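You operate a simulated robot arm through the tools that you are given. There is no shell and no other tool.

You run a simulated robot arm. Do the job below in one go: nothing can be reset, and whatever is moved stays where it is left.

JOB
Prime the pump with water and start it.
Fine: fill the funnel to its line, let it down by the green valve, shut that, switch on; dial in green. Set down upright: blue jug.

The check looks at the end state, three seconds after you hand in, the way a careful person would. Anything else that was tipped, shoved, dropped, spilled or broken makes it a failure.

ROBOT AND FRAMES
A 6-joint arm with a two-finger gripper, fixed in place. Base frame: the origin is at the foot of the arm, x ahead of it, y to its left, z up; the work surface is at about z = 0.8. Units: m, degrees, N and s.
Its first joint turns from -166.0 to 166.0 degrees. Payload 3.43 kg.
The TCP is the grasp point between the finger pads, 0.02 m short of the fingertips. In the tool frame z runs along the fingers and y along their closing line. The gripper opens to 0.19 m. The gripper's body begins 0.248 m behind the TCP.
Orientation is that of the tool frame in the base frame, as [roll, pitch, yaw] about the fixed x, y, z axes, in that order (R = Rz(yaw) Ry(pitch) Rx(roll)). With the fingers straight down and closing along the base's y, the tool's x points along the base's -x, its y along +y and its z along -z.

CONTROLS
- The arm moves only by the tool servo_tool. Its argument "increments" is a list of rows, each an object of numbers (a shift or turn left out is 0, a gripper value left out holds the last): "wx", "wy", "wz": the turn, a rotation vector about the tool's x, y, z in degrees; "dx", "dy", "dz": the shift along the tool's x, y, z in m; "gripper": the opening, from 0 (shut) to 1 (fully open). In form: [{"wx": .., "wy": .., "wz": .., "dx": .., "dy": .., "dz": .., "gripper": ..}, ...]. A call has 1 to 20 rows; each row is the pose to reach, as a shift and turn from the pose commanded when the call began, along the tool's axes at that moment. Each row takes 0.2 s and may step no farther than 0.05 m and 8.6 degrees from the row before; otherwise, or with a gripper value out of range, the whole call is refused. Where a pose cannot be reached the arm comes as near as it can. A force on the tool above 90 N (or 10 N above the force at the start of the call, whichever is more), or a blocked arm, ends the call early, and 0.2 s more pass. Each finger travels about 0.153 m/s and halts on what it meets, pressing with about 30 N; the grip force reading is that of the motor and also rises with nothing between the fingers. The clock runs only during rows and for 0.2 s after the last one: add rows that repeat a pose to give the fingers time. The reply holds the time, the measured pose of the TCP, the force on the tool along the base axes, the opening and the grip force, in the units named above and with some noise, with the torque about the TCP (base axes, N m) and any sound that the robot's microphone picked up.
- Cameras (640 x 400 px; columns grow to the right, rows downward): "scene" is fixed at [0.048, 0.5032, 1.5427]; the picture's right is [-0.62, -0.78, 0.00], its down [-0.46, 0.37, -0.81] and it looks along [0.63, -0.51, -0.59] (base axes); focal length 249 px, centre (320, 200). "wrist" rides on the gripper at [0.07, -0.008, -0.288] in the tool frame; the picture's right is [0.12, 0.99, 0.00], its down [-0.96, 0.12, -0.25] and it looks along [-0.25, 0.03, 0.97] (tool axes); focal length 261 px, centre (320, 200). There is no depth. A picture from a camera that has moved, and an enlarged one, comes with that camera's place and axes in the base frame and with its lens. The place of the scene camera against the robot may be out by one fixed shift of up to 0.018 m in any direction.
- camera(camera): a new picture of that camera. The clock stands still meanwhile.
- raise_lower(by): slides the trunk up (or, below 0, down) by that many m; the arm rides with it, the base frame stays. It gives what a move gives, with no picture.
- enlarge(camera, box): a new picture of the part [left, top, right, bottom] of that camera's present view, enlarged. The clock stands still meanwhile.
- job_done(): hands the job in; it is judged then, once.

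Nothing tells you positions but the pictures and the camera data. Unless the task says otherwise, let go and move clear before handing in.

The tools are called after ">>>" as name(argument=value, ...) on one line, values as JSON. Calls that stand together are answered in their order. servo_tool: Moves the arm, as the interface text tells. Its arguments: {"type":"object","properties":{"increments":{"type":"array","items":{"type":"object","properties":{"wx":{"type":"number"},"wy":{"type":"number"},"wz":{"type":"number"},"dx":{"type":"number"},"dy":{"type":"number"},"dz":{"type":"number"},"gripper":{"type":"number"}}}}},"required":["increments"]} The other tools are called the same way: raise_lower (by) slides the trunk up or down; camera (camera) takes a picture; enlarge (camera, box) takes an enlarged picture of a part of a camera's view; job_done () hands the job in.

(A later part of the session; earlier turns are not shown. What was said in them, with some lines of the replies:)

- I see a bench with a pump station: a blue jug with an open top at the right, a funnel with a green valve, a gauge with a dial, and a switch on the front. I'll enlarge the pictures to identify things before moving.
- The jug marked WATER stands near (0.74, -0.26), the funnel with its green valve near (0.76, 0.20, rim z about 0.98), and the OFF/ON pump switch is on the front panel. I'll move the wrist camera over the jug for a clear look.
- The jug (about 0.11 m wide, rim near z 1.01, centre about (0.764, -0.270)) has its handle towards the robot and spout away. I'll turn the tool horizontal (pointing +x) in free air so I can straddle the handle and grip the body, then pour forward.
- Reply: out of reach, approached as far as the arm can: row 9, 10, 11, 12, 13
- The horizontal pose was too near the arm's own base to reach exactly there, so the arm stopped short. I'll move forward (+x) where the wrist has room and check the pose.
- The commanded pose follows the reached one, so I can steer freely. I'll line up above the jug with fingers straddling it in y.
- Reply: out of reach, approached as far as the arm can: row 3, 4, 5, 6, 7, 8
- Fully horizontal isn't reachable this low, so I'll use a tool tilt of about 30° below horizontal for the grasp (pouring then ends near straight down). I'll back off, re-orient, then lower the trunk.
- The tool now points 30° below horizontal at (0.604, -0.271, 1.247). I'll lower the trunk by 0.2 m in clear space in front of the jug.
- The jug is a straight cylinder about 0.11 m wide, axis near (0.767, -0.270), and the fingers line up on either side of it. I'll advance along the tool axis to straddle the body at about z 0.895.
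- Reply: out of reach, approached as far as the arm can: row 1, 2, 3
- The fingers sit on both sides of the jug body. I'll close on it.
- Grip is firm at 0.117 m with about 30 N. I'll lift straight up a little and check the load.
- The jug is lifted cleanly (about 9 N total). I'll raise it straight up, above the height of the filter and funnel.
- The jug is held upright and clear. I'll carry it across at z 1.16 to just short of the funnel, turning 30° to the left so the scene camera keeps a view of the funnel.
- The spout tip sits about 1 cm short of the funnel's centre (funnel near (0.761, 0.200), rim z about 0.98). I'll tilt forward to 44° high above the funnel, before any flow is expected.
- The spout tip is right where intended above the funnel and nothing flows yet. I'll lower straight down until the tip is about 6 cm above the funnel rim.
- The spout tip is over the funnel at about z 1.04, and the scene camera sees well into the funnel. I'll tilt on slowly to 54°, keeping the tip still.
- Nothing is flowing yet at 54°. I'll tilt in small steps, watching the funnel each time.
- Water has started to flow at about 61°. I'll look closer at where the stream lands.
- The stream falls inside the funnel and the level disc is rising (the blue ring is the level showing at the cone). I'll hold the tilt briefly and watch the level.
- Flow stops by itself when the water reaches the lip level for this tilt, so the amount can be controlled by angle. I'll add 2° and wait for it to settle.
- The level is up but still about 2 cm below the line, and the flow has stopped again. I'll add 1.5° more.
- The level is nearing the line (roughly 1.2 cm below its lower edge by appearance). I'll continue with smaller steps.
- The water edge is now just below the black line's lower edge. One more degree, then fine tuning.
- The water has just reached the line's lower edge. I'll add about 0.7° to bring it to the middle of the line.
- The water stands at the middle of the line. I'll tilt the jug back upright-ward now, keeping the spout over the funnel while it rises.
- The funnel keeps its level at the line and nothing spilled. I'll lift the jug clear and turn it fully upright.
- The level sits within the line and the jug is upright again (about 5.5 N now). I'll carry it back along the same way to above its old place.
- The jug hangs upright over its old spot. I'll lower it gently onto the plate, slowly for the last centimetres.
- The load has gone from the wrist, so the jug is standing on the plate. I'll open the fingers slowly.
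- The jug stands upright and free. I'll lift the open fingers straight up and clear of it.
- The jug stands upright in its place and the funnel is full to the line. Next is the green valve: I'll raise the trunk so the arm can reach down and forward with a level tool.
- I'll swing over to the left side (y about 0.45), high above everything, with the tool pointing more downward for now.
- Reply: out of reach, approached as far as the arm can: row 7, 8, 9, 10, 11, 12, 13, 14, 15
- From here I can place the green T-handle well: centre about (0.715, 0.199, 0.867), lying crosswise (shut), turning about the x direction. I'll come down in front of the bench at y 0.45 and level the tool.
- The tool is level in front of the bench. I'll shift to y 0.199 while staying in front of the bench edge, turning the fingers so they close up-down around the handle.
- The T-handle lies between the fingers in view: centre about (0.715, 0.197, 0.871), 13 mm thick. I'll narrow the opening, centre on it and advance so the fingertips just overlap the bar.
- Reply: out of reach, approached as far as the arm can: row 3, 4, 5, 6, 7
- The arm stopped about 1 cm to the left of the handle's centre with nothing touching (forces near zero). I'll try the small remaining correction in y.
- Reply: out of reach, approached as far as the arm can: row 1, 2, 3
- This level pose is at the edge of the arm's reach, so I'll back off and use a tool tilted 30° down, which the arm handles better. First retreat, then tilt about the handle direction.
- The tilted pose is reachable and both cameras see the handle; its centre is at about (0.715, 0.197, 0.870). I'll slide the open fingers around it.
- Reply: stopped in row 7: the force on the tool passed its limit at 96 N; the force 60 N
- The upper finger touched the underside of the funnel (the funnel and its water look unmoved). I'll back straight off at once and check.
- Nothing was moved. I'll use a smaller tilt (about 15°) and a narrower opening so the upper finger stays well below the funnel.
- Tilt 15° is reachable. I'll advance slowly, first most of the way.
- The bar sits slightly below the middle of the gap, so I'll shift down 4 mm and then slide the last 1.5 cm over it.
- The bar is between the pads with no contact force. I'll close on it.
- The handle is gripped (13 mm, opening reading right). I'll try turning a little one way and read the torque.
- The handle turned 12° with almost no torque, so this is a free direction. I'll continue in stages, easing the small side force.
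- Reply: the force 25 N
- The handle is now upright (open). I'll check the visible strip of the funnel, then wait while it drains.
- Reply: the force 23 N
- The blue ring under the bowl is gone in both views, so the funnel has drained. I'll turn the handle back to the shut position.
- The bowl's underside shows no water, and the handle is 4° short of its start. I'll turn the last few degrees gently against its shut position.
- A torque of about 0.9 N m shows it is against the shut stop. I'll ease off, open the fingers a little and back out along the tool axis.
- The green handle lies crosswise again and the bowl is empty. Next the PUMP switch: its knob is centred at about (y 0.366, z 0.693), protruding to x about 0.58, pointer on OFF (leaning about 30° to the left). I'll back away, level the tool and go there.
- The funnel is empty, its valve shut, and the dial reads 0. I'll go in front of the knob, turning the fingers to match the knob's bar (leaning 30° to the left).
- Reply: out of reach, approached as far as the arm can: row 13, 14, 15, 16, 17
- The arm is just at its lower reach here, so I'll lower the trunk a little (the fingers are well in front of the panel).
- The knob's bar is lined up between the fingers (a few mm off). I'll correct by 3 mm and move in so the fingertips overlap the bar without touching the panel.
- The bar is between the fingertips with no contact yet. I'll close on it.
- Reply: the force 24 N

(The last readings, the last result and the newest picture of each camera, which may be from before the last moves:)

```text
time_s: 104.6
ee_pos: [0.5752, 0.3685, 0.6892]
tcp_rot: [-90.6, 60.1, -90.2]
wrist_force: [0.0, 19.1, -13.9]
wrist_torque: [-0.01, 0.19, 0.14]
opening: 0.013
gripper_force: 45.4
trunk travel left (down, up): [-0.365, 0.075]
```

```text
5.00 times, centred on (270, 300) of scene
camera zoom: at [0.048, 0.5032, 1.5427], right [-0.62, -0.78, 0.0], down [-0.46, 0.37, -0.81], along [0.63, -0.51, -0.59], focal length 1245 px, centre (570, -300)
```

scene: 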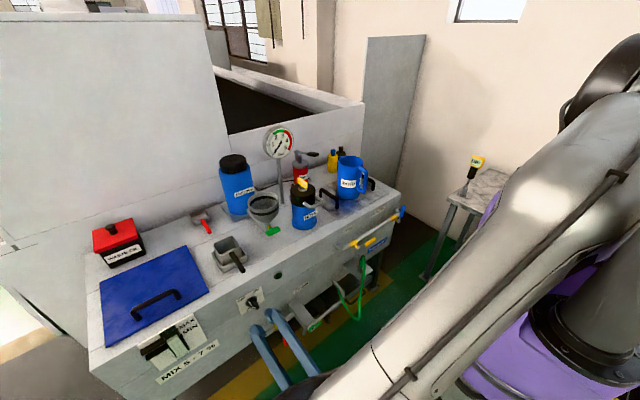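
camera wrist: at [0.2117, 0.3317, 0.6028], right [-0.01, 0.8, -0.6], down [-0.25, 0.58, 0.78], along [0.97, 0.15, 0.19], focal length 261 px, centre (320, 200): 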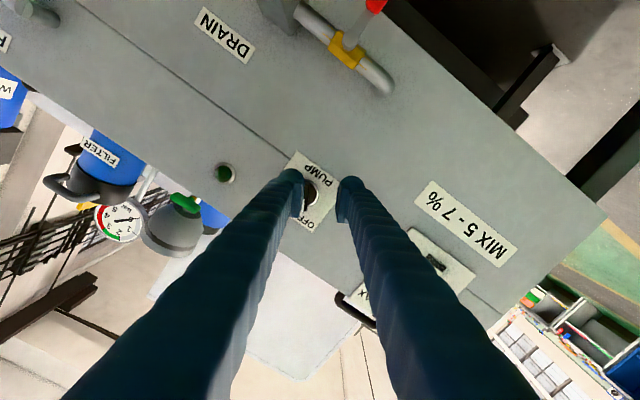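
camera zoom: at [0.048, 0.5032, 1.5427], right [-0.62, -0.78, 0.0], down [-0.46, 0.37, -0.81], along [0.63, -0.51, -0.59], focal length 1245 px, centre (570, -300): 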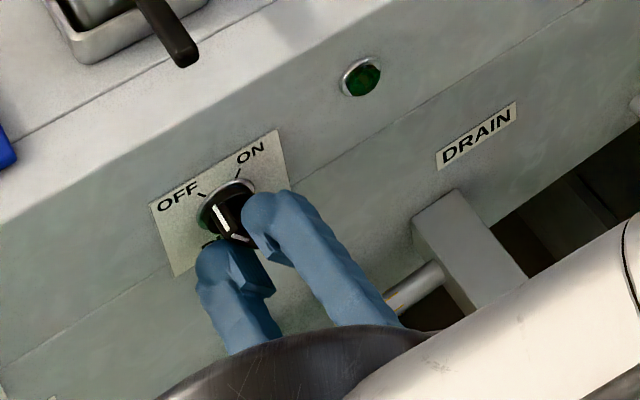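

The knob is gripped. I'll ease the small side load and turn it clockwise (as seen from the front) towards ON.

>>> servo_tool(increments=[{"dy": 0.002}, {"dy": 0.002, "wz": 5}, {"dy": 0.002, "wz": 10}, {"dy": 0.002, "wz": 15}, {"dy": 0.002, "wz": 20}, {"dy": 0.002, "wz": 20}])

>>> enlarge(camera="wrist", box=[260, 110, 380, 220])

>>> enlarge(camera="scene", box=[215, 260, 325, 340])

```text
time_s: 106.0
ee_pos: [0.5742, 0.369, 0.6895]
tcp_rot: [-91.3, 80.2, -91.0]
wrist_force: [12.3, 8.2, 1.7]
wrist_torque: [0.02, 0.17, 0.01]
opening: 0.0131
gripper_force: 44.9
trunk travel left (down, up): [-0.365, 0.075]
```

```text
3.64 times, centred on (320, 165) of wrist
camera zoom: at [0.2876, 0.3479, 0.6221], right [0.0, 0.96, -0.29], down [-0.25, 0.28, 0.93], along [0.97, 0.07, 0.23], focal length 948 px, centre (320, 327)
```

zoom: 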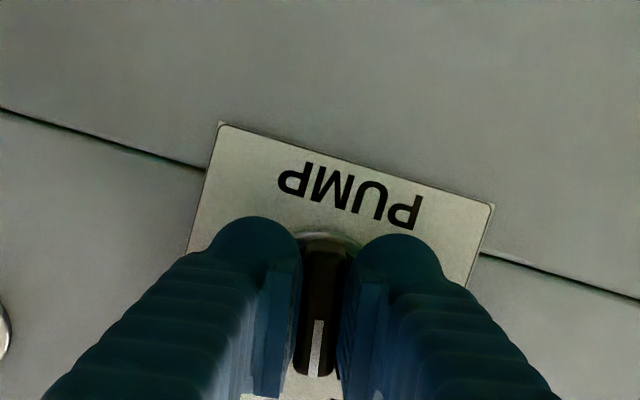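

```text
5.00 times, centred on (270, 300) of scene
camera zoom: at [0.048, 0.5032, 1.5427], right [-0.62, -0.78, 0.0], down [-0.46, 0.37, -0.81], along [0.63, -0.51, -0.59], focal length 1245 px, centre (570, -300)
```

zoom: 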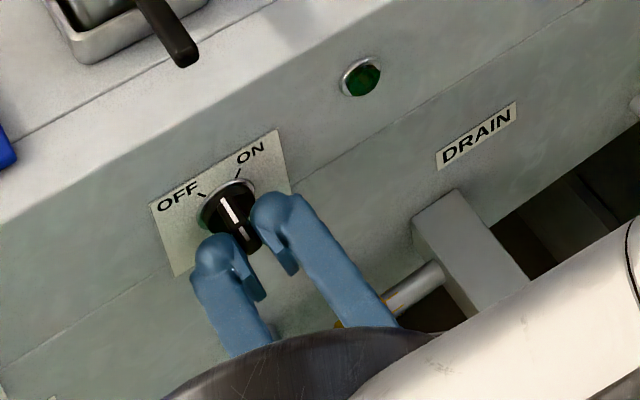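

The knob follows with almost no torque. I'll continue towards ON.

>>> servo_tool(increments=[{"wz": 5}, {"wz": 10}, {"wz": 15}, {"wz": 20}, {"wz": 25}, {"wz": 30}, {"wz": 34}, {"wz": 34}])

>>> enlarge(camera="wrist", box=[260, 110, 380, 220])

>>> enlarge(camera="scene", box=[215, 260, 325, 340])

>>> enlarge(camera="scene", box=[255, 120, 305, 160])

```text
time_s: 107.8
ee_pos: [0.5742, 0.3696, 0.689]
tcp_rot: [90.7, 65.8, 90.8]
wrist_force: [16.4, 23.0, 12.0]
wrist_torque: [-0.05, 0.01, 0.19]
opening: 0.0131
gripper_force: 44.8
trunk travel left (down, up): [-0.365, 0.075]
```

```text
3.64 times, centred on (320, 165) of wrist
camera zoom: at [0.2873, 0.3895, 0.6224], right [0.0, 0.95, 0.3], down [-0.24, -0.29, 0.93], along [0.97, -0.07, 0.23], focal length 948 px, centre (320, 327)
```

zoom: 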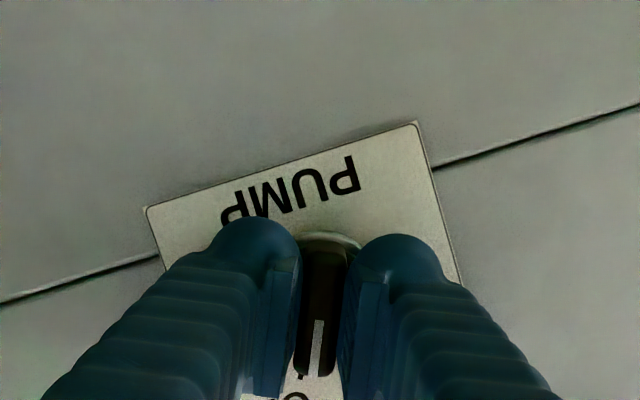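

```text
5.00 times, centred on (270, 300) of scene
camera zoom: at [0.048, 0.5032, 1.5427], right [-0.62, -0.78, 0.0], down [-0.46, 0.37, -0.81], along [0.63, -0.51, -0.59], focal length 1245 px, centre (570, -300)
```

zoom: 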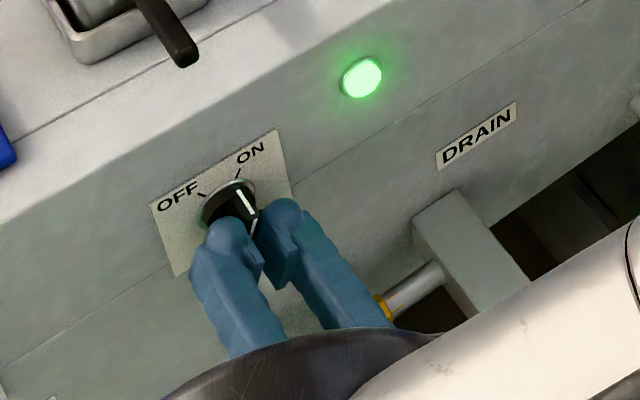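

```text
10.00 times, centred on (280, 140) of scene
camera zoom: at [0.048, 0.5032, 1.5427], right [-0.62, -0.78, 0.0], down [-0.46, 0.37, -0.81], along [0.63, -0.51, -0.59], focal length 2489 px, centre (720, 800)
```

zoom: 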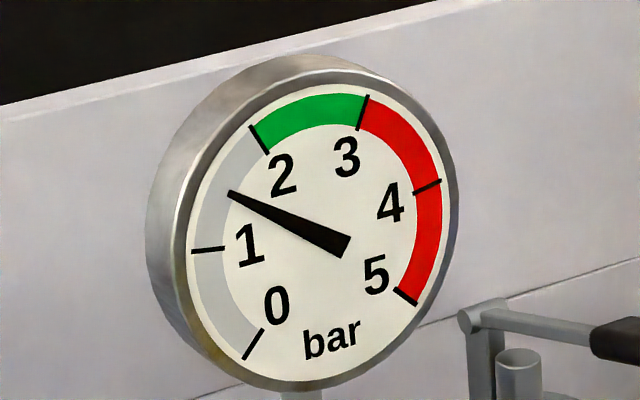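

The green lamp is lit and the dial is rising (about 1.5 bar). I'll turn the last few degrees to the ON mark.

>>> servo_tool(increments=[{"wz": 2}, {"wz": 4}, {"wz": 6}, {"wz": 8}, {"wz": 8}])

>>> enlarge(camera="scene", box=[215, 260, 325, 340])

>>> enlarge(camera="scene", box=[255, 120, 305, 160])

>>> enlarge(camera="wrist", box=[260, 110, 380, 220])

```text
time_s: 109.0
ee_pos: [0.5748, 0.3701, 0.6899]
tcp_rot: [90.2, 58.0, 90.7]
wrist_force: [9.4, 32.6, 19.9]
wrist_torque: [-1.15, 0.1, 0.37]
opening: 0.0136
gripper_force: 45.4
trunk travel left (down, up): [-0.365, 0.075]
```

```text
5.00 times, centred on (270, 300) of scene
camera zoom: at [0.048, 0.5032, 1.5427], right [-0.62, -0.78, 0.0], down [-0.46, 0.37, -0.81], along [0.63, -0.51, -0.59], focal length 1245 px, centre (570, -300)
```

zoom: 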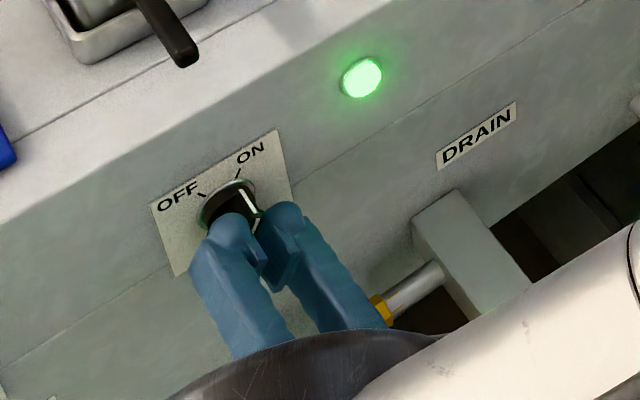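

```text
10.00 times, centred on (280, 140) of scene
camera zoom: at [0.048, 0.5032, 1.5427], right [-0.62, -0.78, 0.0], down [-0.46, 0.37, -0.81], along [0.63, -0.51, -0.59], focal length 2489 px, centre (720, 800)
```

zoom: 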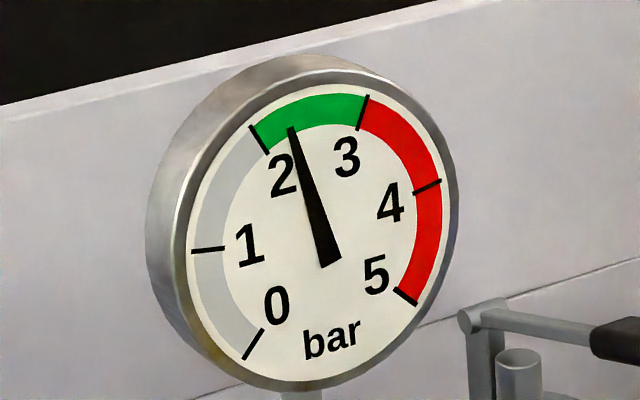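

```text
3.64 times, centred on (320, 165) of wrist
camera zoom: at [0.2873, 0.3986, 0.6252], right [-0.01, 0.9, 0.43], down [-0.24, -0.42, 0.88], along [0.97, -0.1, 0.22], focal length 948 px, centre (320, 327)
```

zoom: 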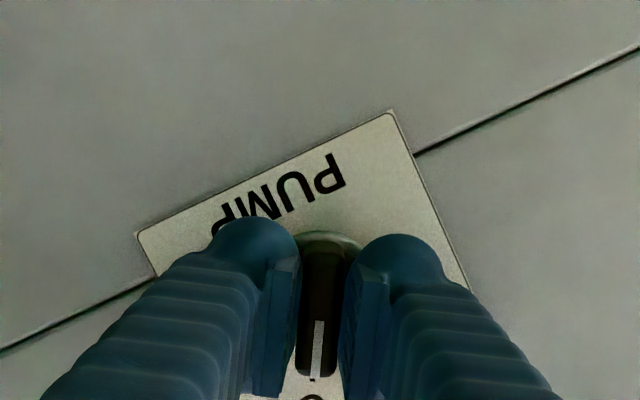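

The knob is against its ON stop and the dial is in the green at about 2.3 bar. I'll ease off, let go and back straight out.

>>> servo_tool(increments=[{"wz": -1.0, "dy": 0.0015}, {"wz": -1.5, "dy": 0.0025}, {"wz": -1.5, "dy": 0.0025, "gripper": 0.1}, {"wz": -1.5, "dy": 0.0025, "gripper": 0.2}, {"wz": -1.5, "dy": 0.0025, "gripper": 0.2}, {"wz": -1.5, "dy": 0.0025, "gripper": 0.2, "dz": -0.015}, {"wz": -1.5, "dy": 0.0025, "dz": -0.04}, {"wz": -1.5, "dy": 0.0025, "dz": -0.07}, {"wz": -1.5, "dy": 0.0025, "dz": -0.07}])

>>> enlarge(camera="scene", box=[215, 260, 325, 340])

>>> enlarge(camera="scene", box=[255, 120, 305, 160])

>>> camera(camera="wrist")

```text
time_s: 111.0
ee_pos: [0.5056, 0.3703, 0.6878]
tcp_rot: [90.4, 59.3, 90.6]
wrist_force: [0.0, -0.2, -0.1]
wrist_torque: [-0.01, -0.01, -0.03]
opening: 0.0379
gripper_force: 0.1
trunk travel left (down, up): [-0.365, 0.075]
```

```text
5.00 times, centred on (270, 300) of scene
camera zoom: at [0.048, 0.5032, 1.5427], right [-0.62, -0.78, 0.0], down [-0.46, 0.37, -0.81], along [0.63, -0.51, -0.59], focal length 1245 px, centre (570, -300)
```

zoom: 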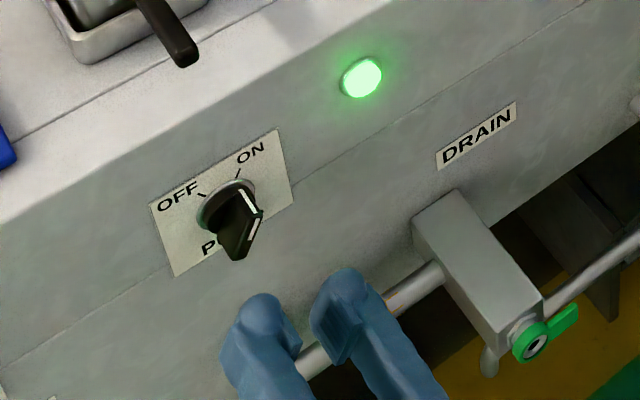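

```text
10.00 times, centred on (280, 140) of scene
camera zoom: at [0.048, 0.5032, 1.5427], right [-0.62, -0.78, 0.0], down [-0.46, 0.37, -0.81], along [0.63, -0.51, -0.59], focal length 2489 px, centre (720, 800)
```

zoom: 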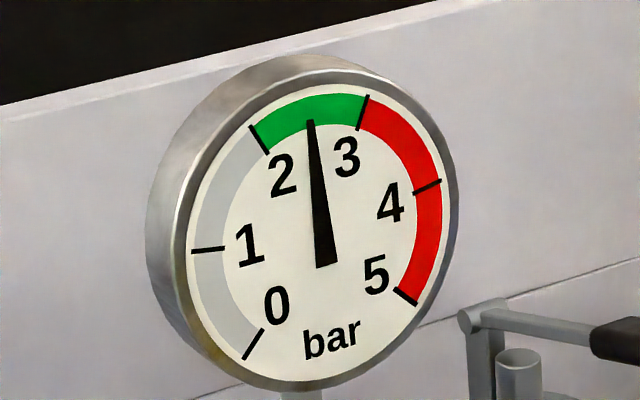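

```text
taken
camera wrist: at [0.2181, 0.3975, 0.6236], right [0.0, 0.92, 0.4], down [-0.24, -0.39, 0.89], along [0.97, -0.1, 0.22], focal length 261 px, centre (320, 200)
```

wrist: 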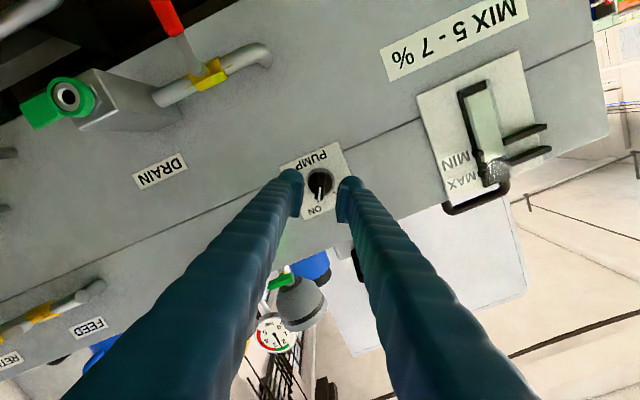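

Pump is on, lamp lit, and the dial stands at about 2.5 bar in the green. I'll wait a couple of seconds and do a last check of everything.

>>> servo_tool(increments=[{"dz": -0.01}, {"dz": -0.02}, {"dz": -0.02}, {"dz": -0.02}, {"dz": -0.02}, {"dz": -0.02}, {"dz": -0.02}, {"dz": -0.02}, {"dz": -0.02}, {"dz": -0.02}, {"dz": -0.02}, {"dz": -0.02}])

>>> camera(camera="scene")

>>> enlarge(camera="scene", box=[190, 115, 410, 255])

>>> enlarge(camera="scene", box=[255, 120, 305, 160])

>>> enlarge(camera="scene", box=[235, 180, 315, 250])

```text
time_s: 113.6
ee_pos: [0.4848, 0.371, 0.6884]
tcp_rot: [90.4, 59.4, 90.7]
wrist_force: [0.0, -0.4, -0.1]
wrist_torque: [0.02, 0.01, 0.0]
opening: 0.0385
gripper_force: 0.1
trunk travel left (down, up): [-0.365, 0.075]
```

```text
taken
```

scene: 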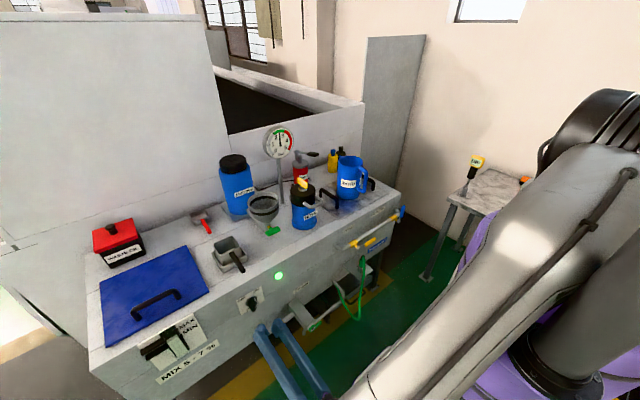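

```text
2.86 times, centred on (300, 185) of scene
camera zoom: at [0.048, 0.5032, 1.5427], right [-0.62, -0.78, 0.0], down [-0.46, 0.37, -0.81], along [0.63, -0.51, -0.59], focal length 711 px, centre (377, 243)
```

zoom: 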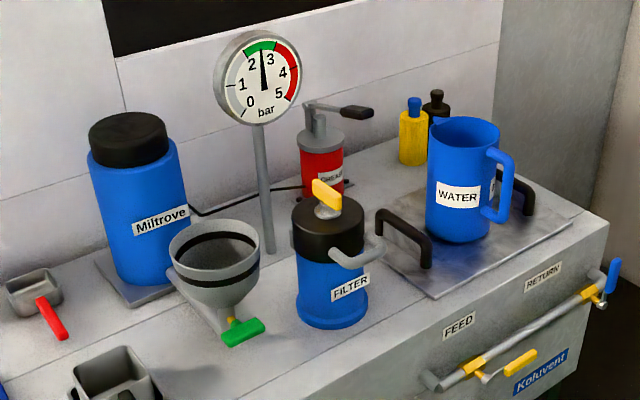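

```text
10.00 times, centred on (280, 140) of scene
camera zoom: at [0.048, 0.5032, 1.5427], right [-0.62, -0.78, 0.0], down [-0.46, 0.37, -0.81], along [0.63, -0.51, -0.59], focal length 2489 px, centre (720, 800)
```

zoom: 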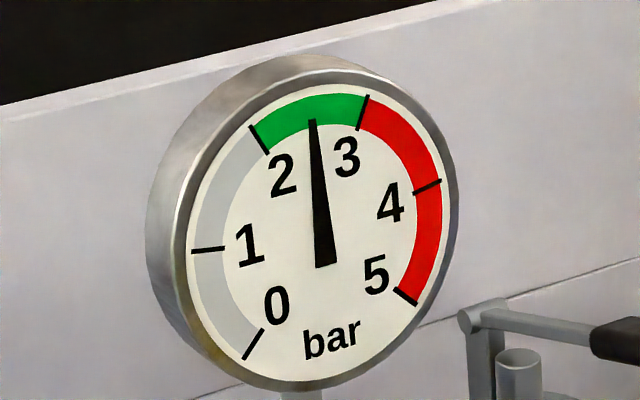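

```text
5.71 times, centred on (275, 215) of scene
camera zoom: at [0.048, 0.5032, 1.5427], right [-0.62, -0.78, 0.0], down [-0.46, 0.37, -0.81], along [0.63, -0.51, -0.59], focal length 1422 px, centre (577, 114)
```

zoom: 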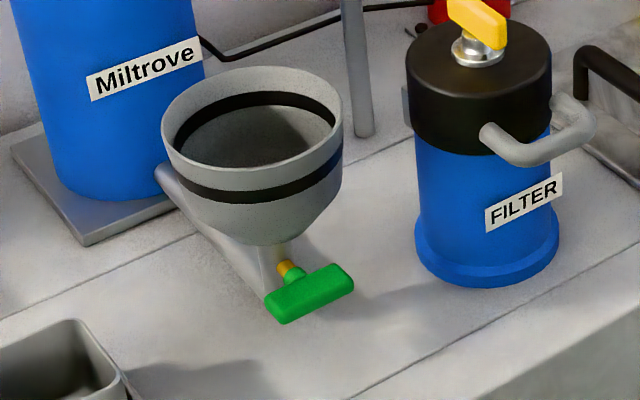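

The last pictures show the finished state. The dial holds steady at about 2.5 bar in the green, the lamp is lit and the switch is on ON. The green valve is shut and the funnel is empty. The blue jug stands upright in its place, nothing was spilled or moved, and the gripper is open and clear, so I'm handing in.

>>> job_done()

```text
The job is handed in.
```

The pump is primed and running. The last check before hand-in showed the dial steady at about 2.5 bar, in the green, with the green lamp lit.

- **Priming:** I filled the funnel to the middle of its line from the blue jug, let it down by the green valve until it was empty, then turned the valve back until it hit its shut stop.
- **Switch:** the pump knob is turned fully to ON.
- **Jug:** the blue jug is back upright on the PIT plate where it stood.

While lining up on the valve, a fingertip pressed the underside of the funnel at about 96 N and the arm stopped itself. The pictures afterwards showed the funnel unmoved and its water level unchanged. I saw nothing spilled, tipped or out of place in the final pictures, and the gripper is open and clear of the panel.
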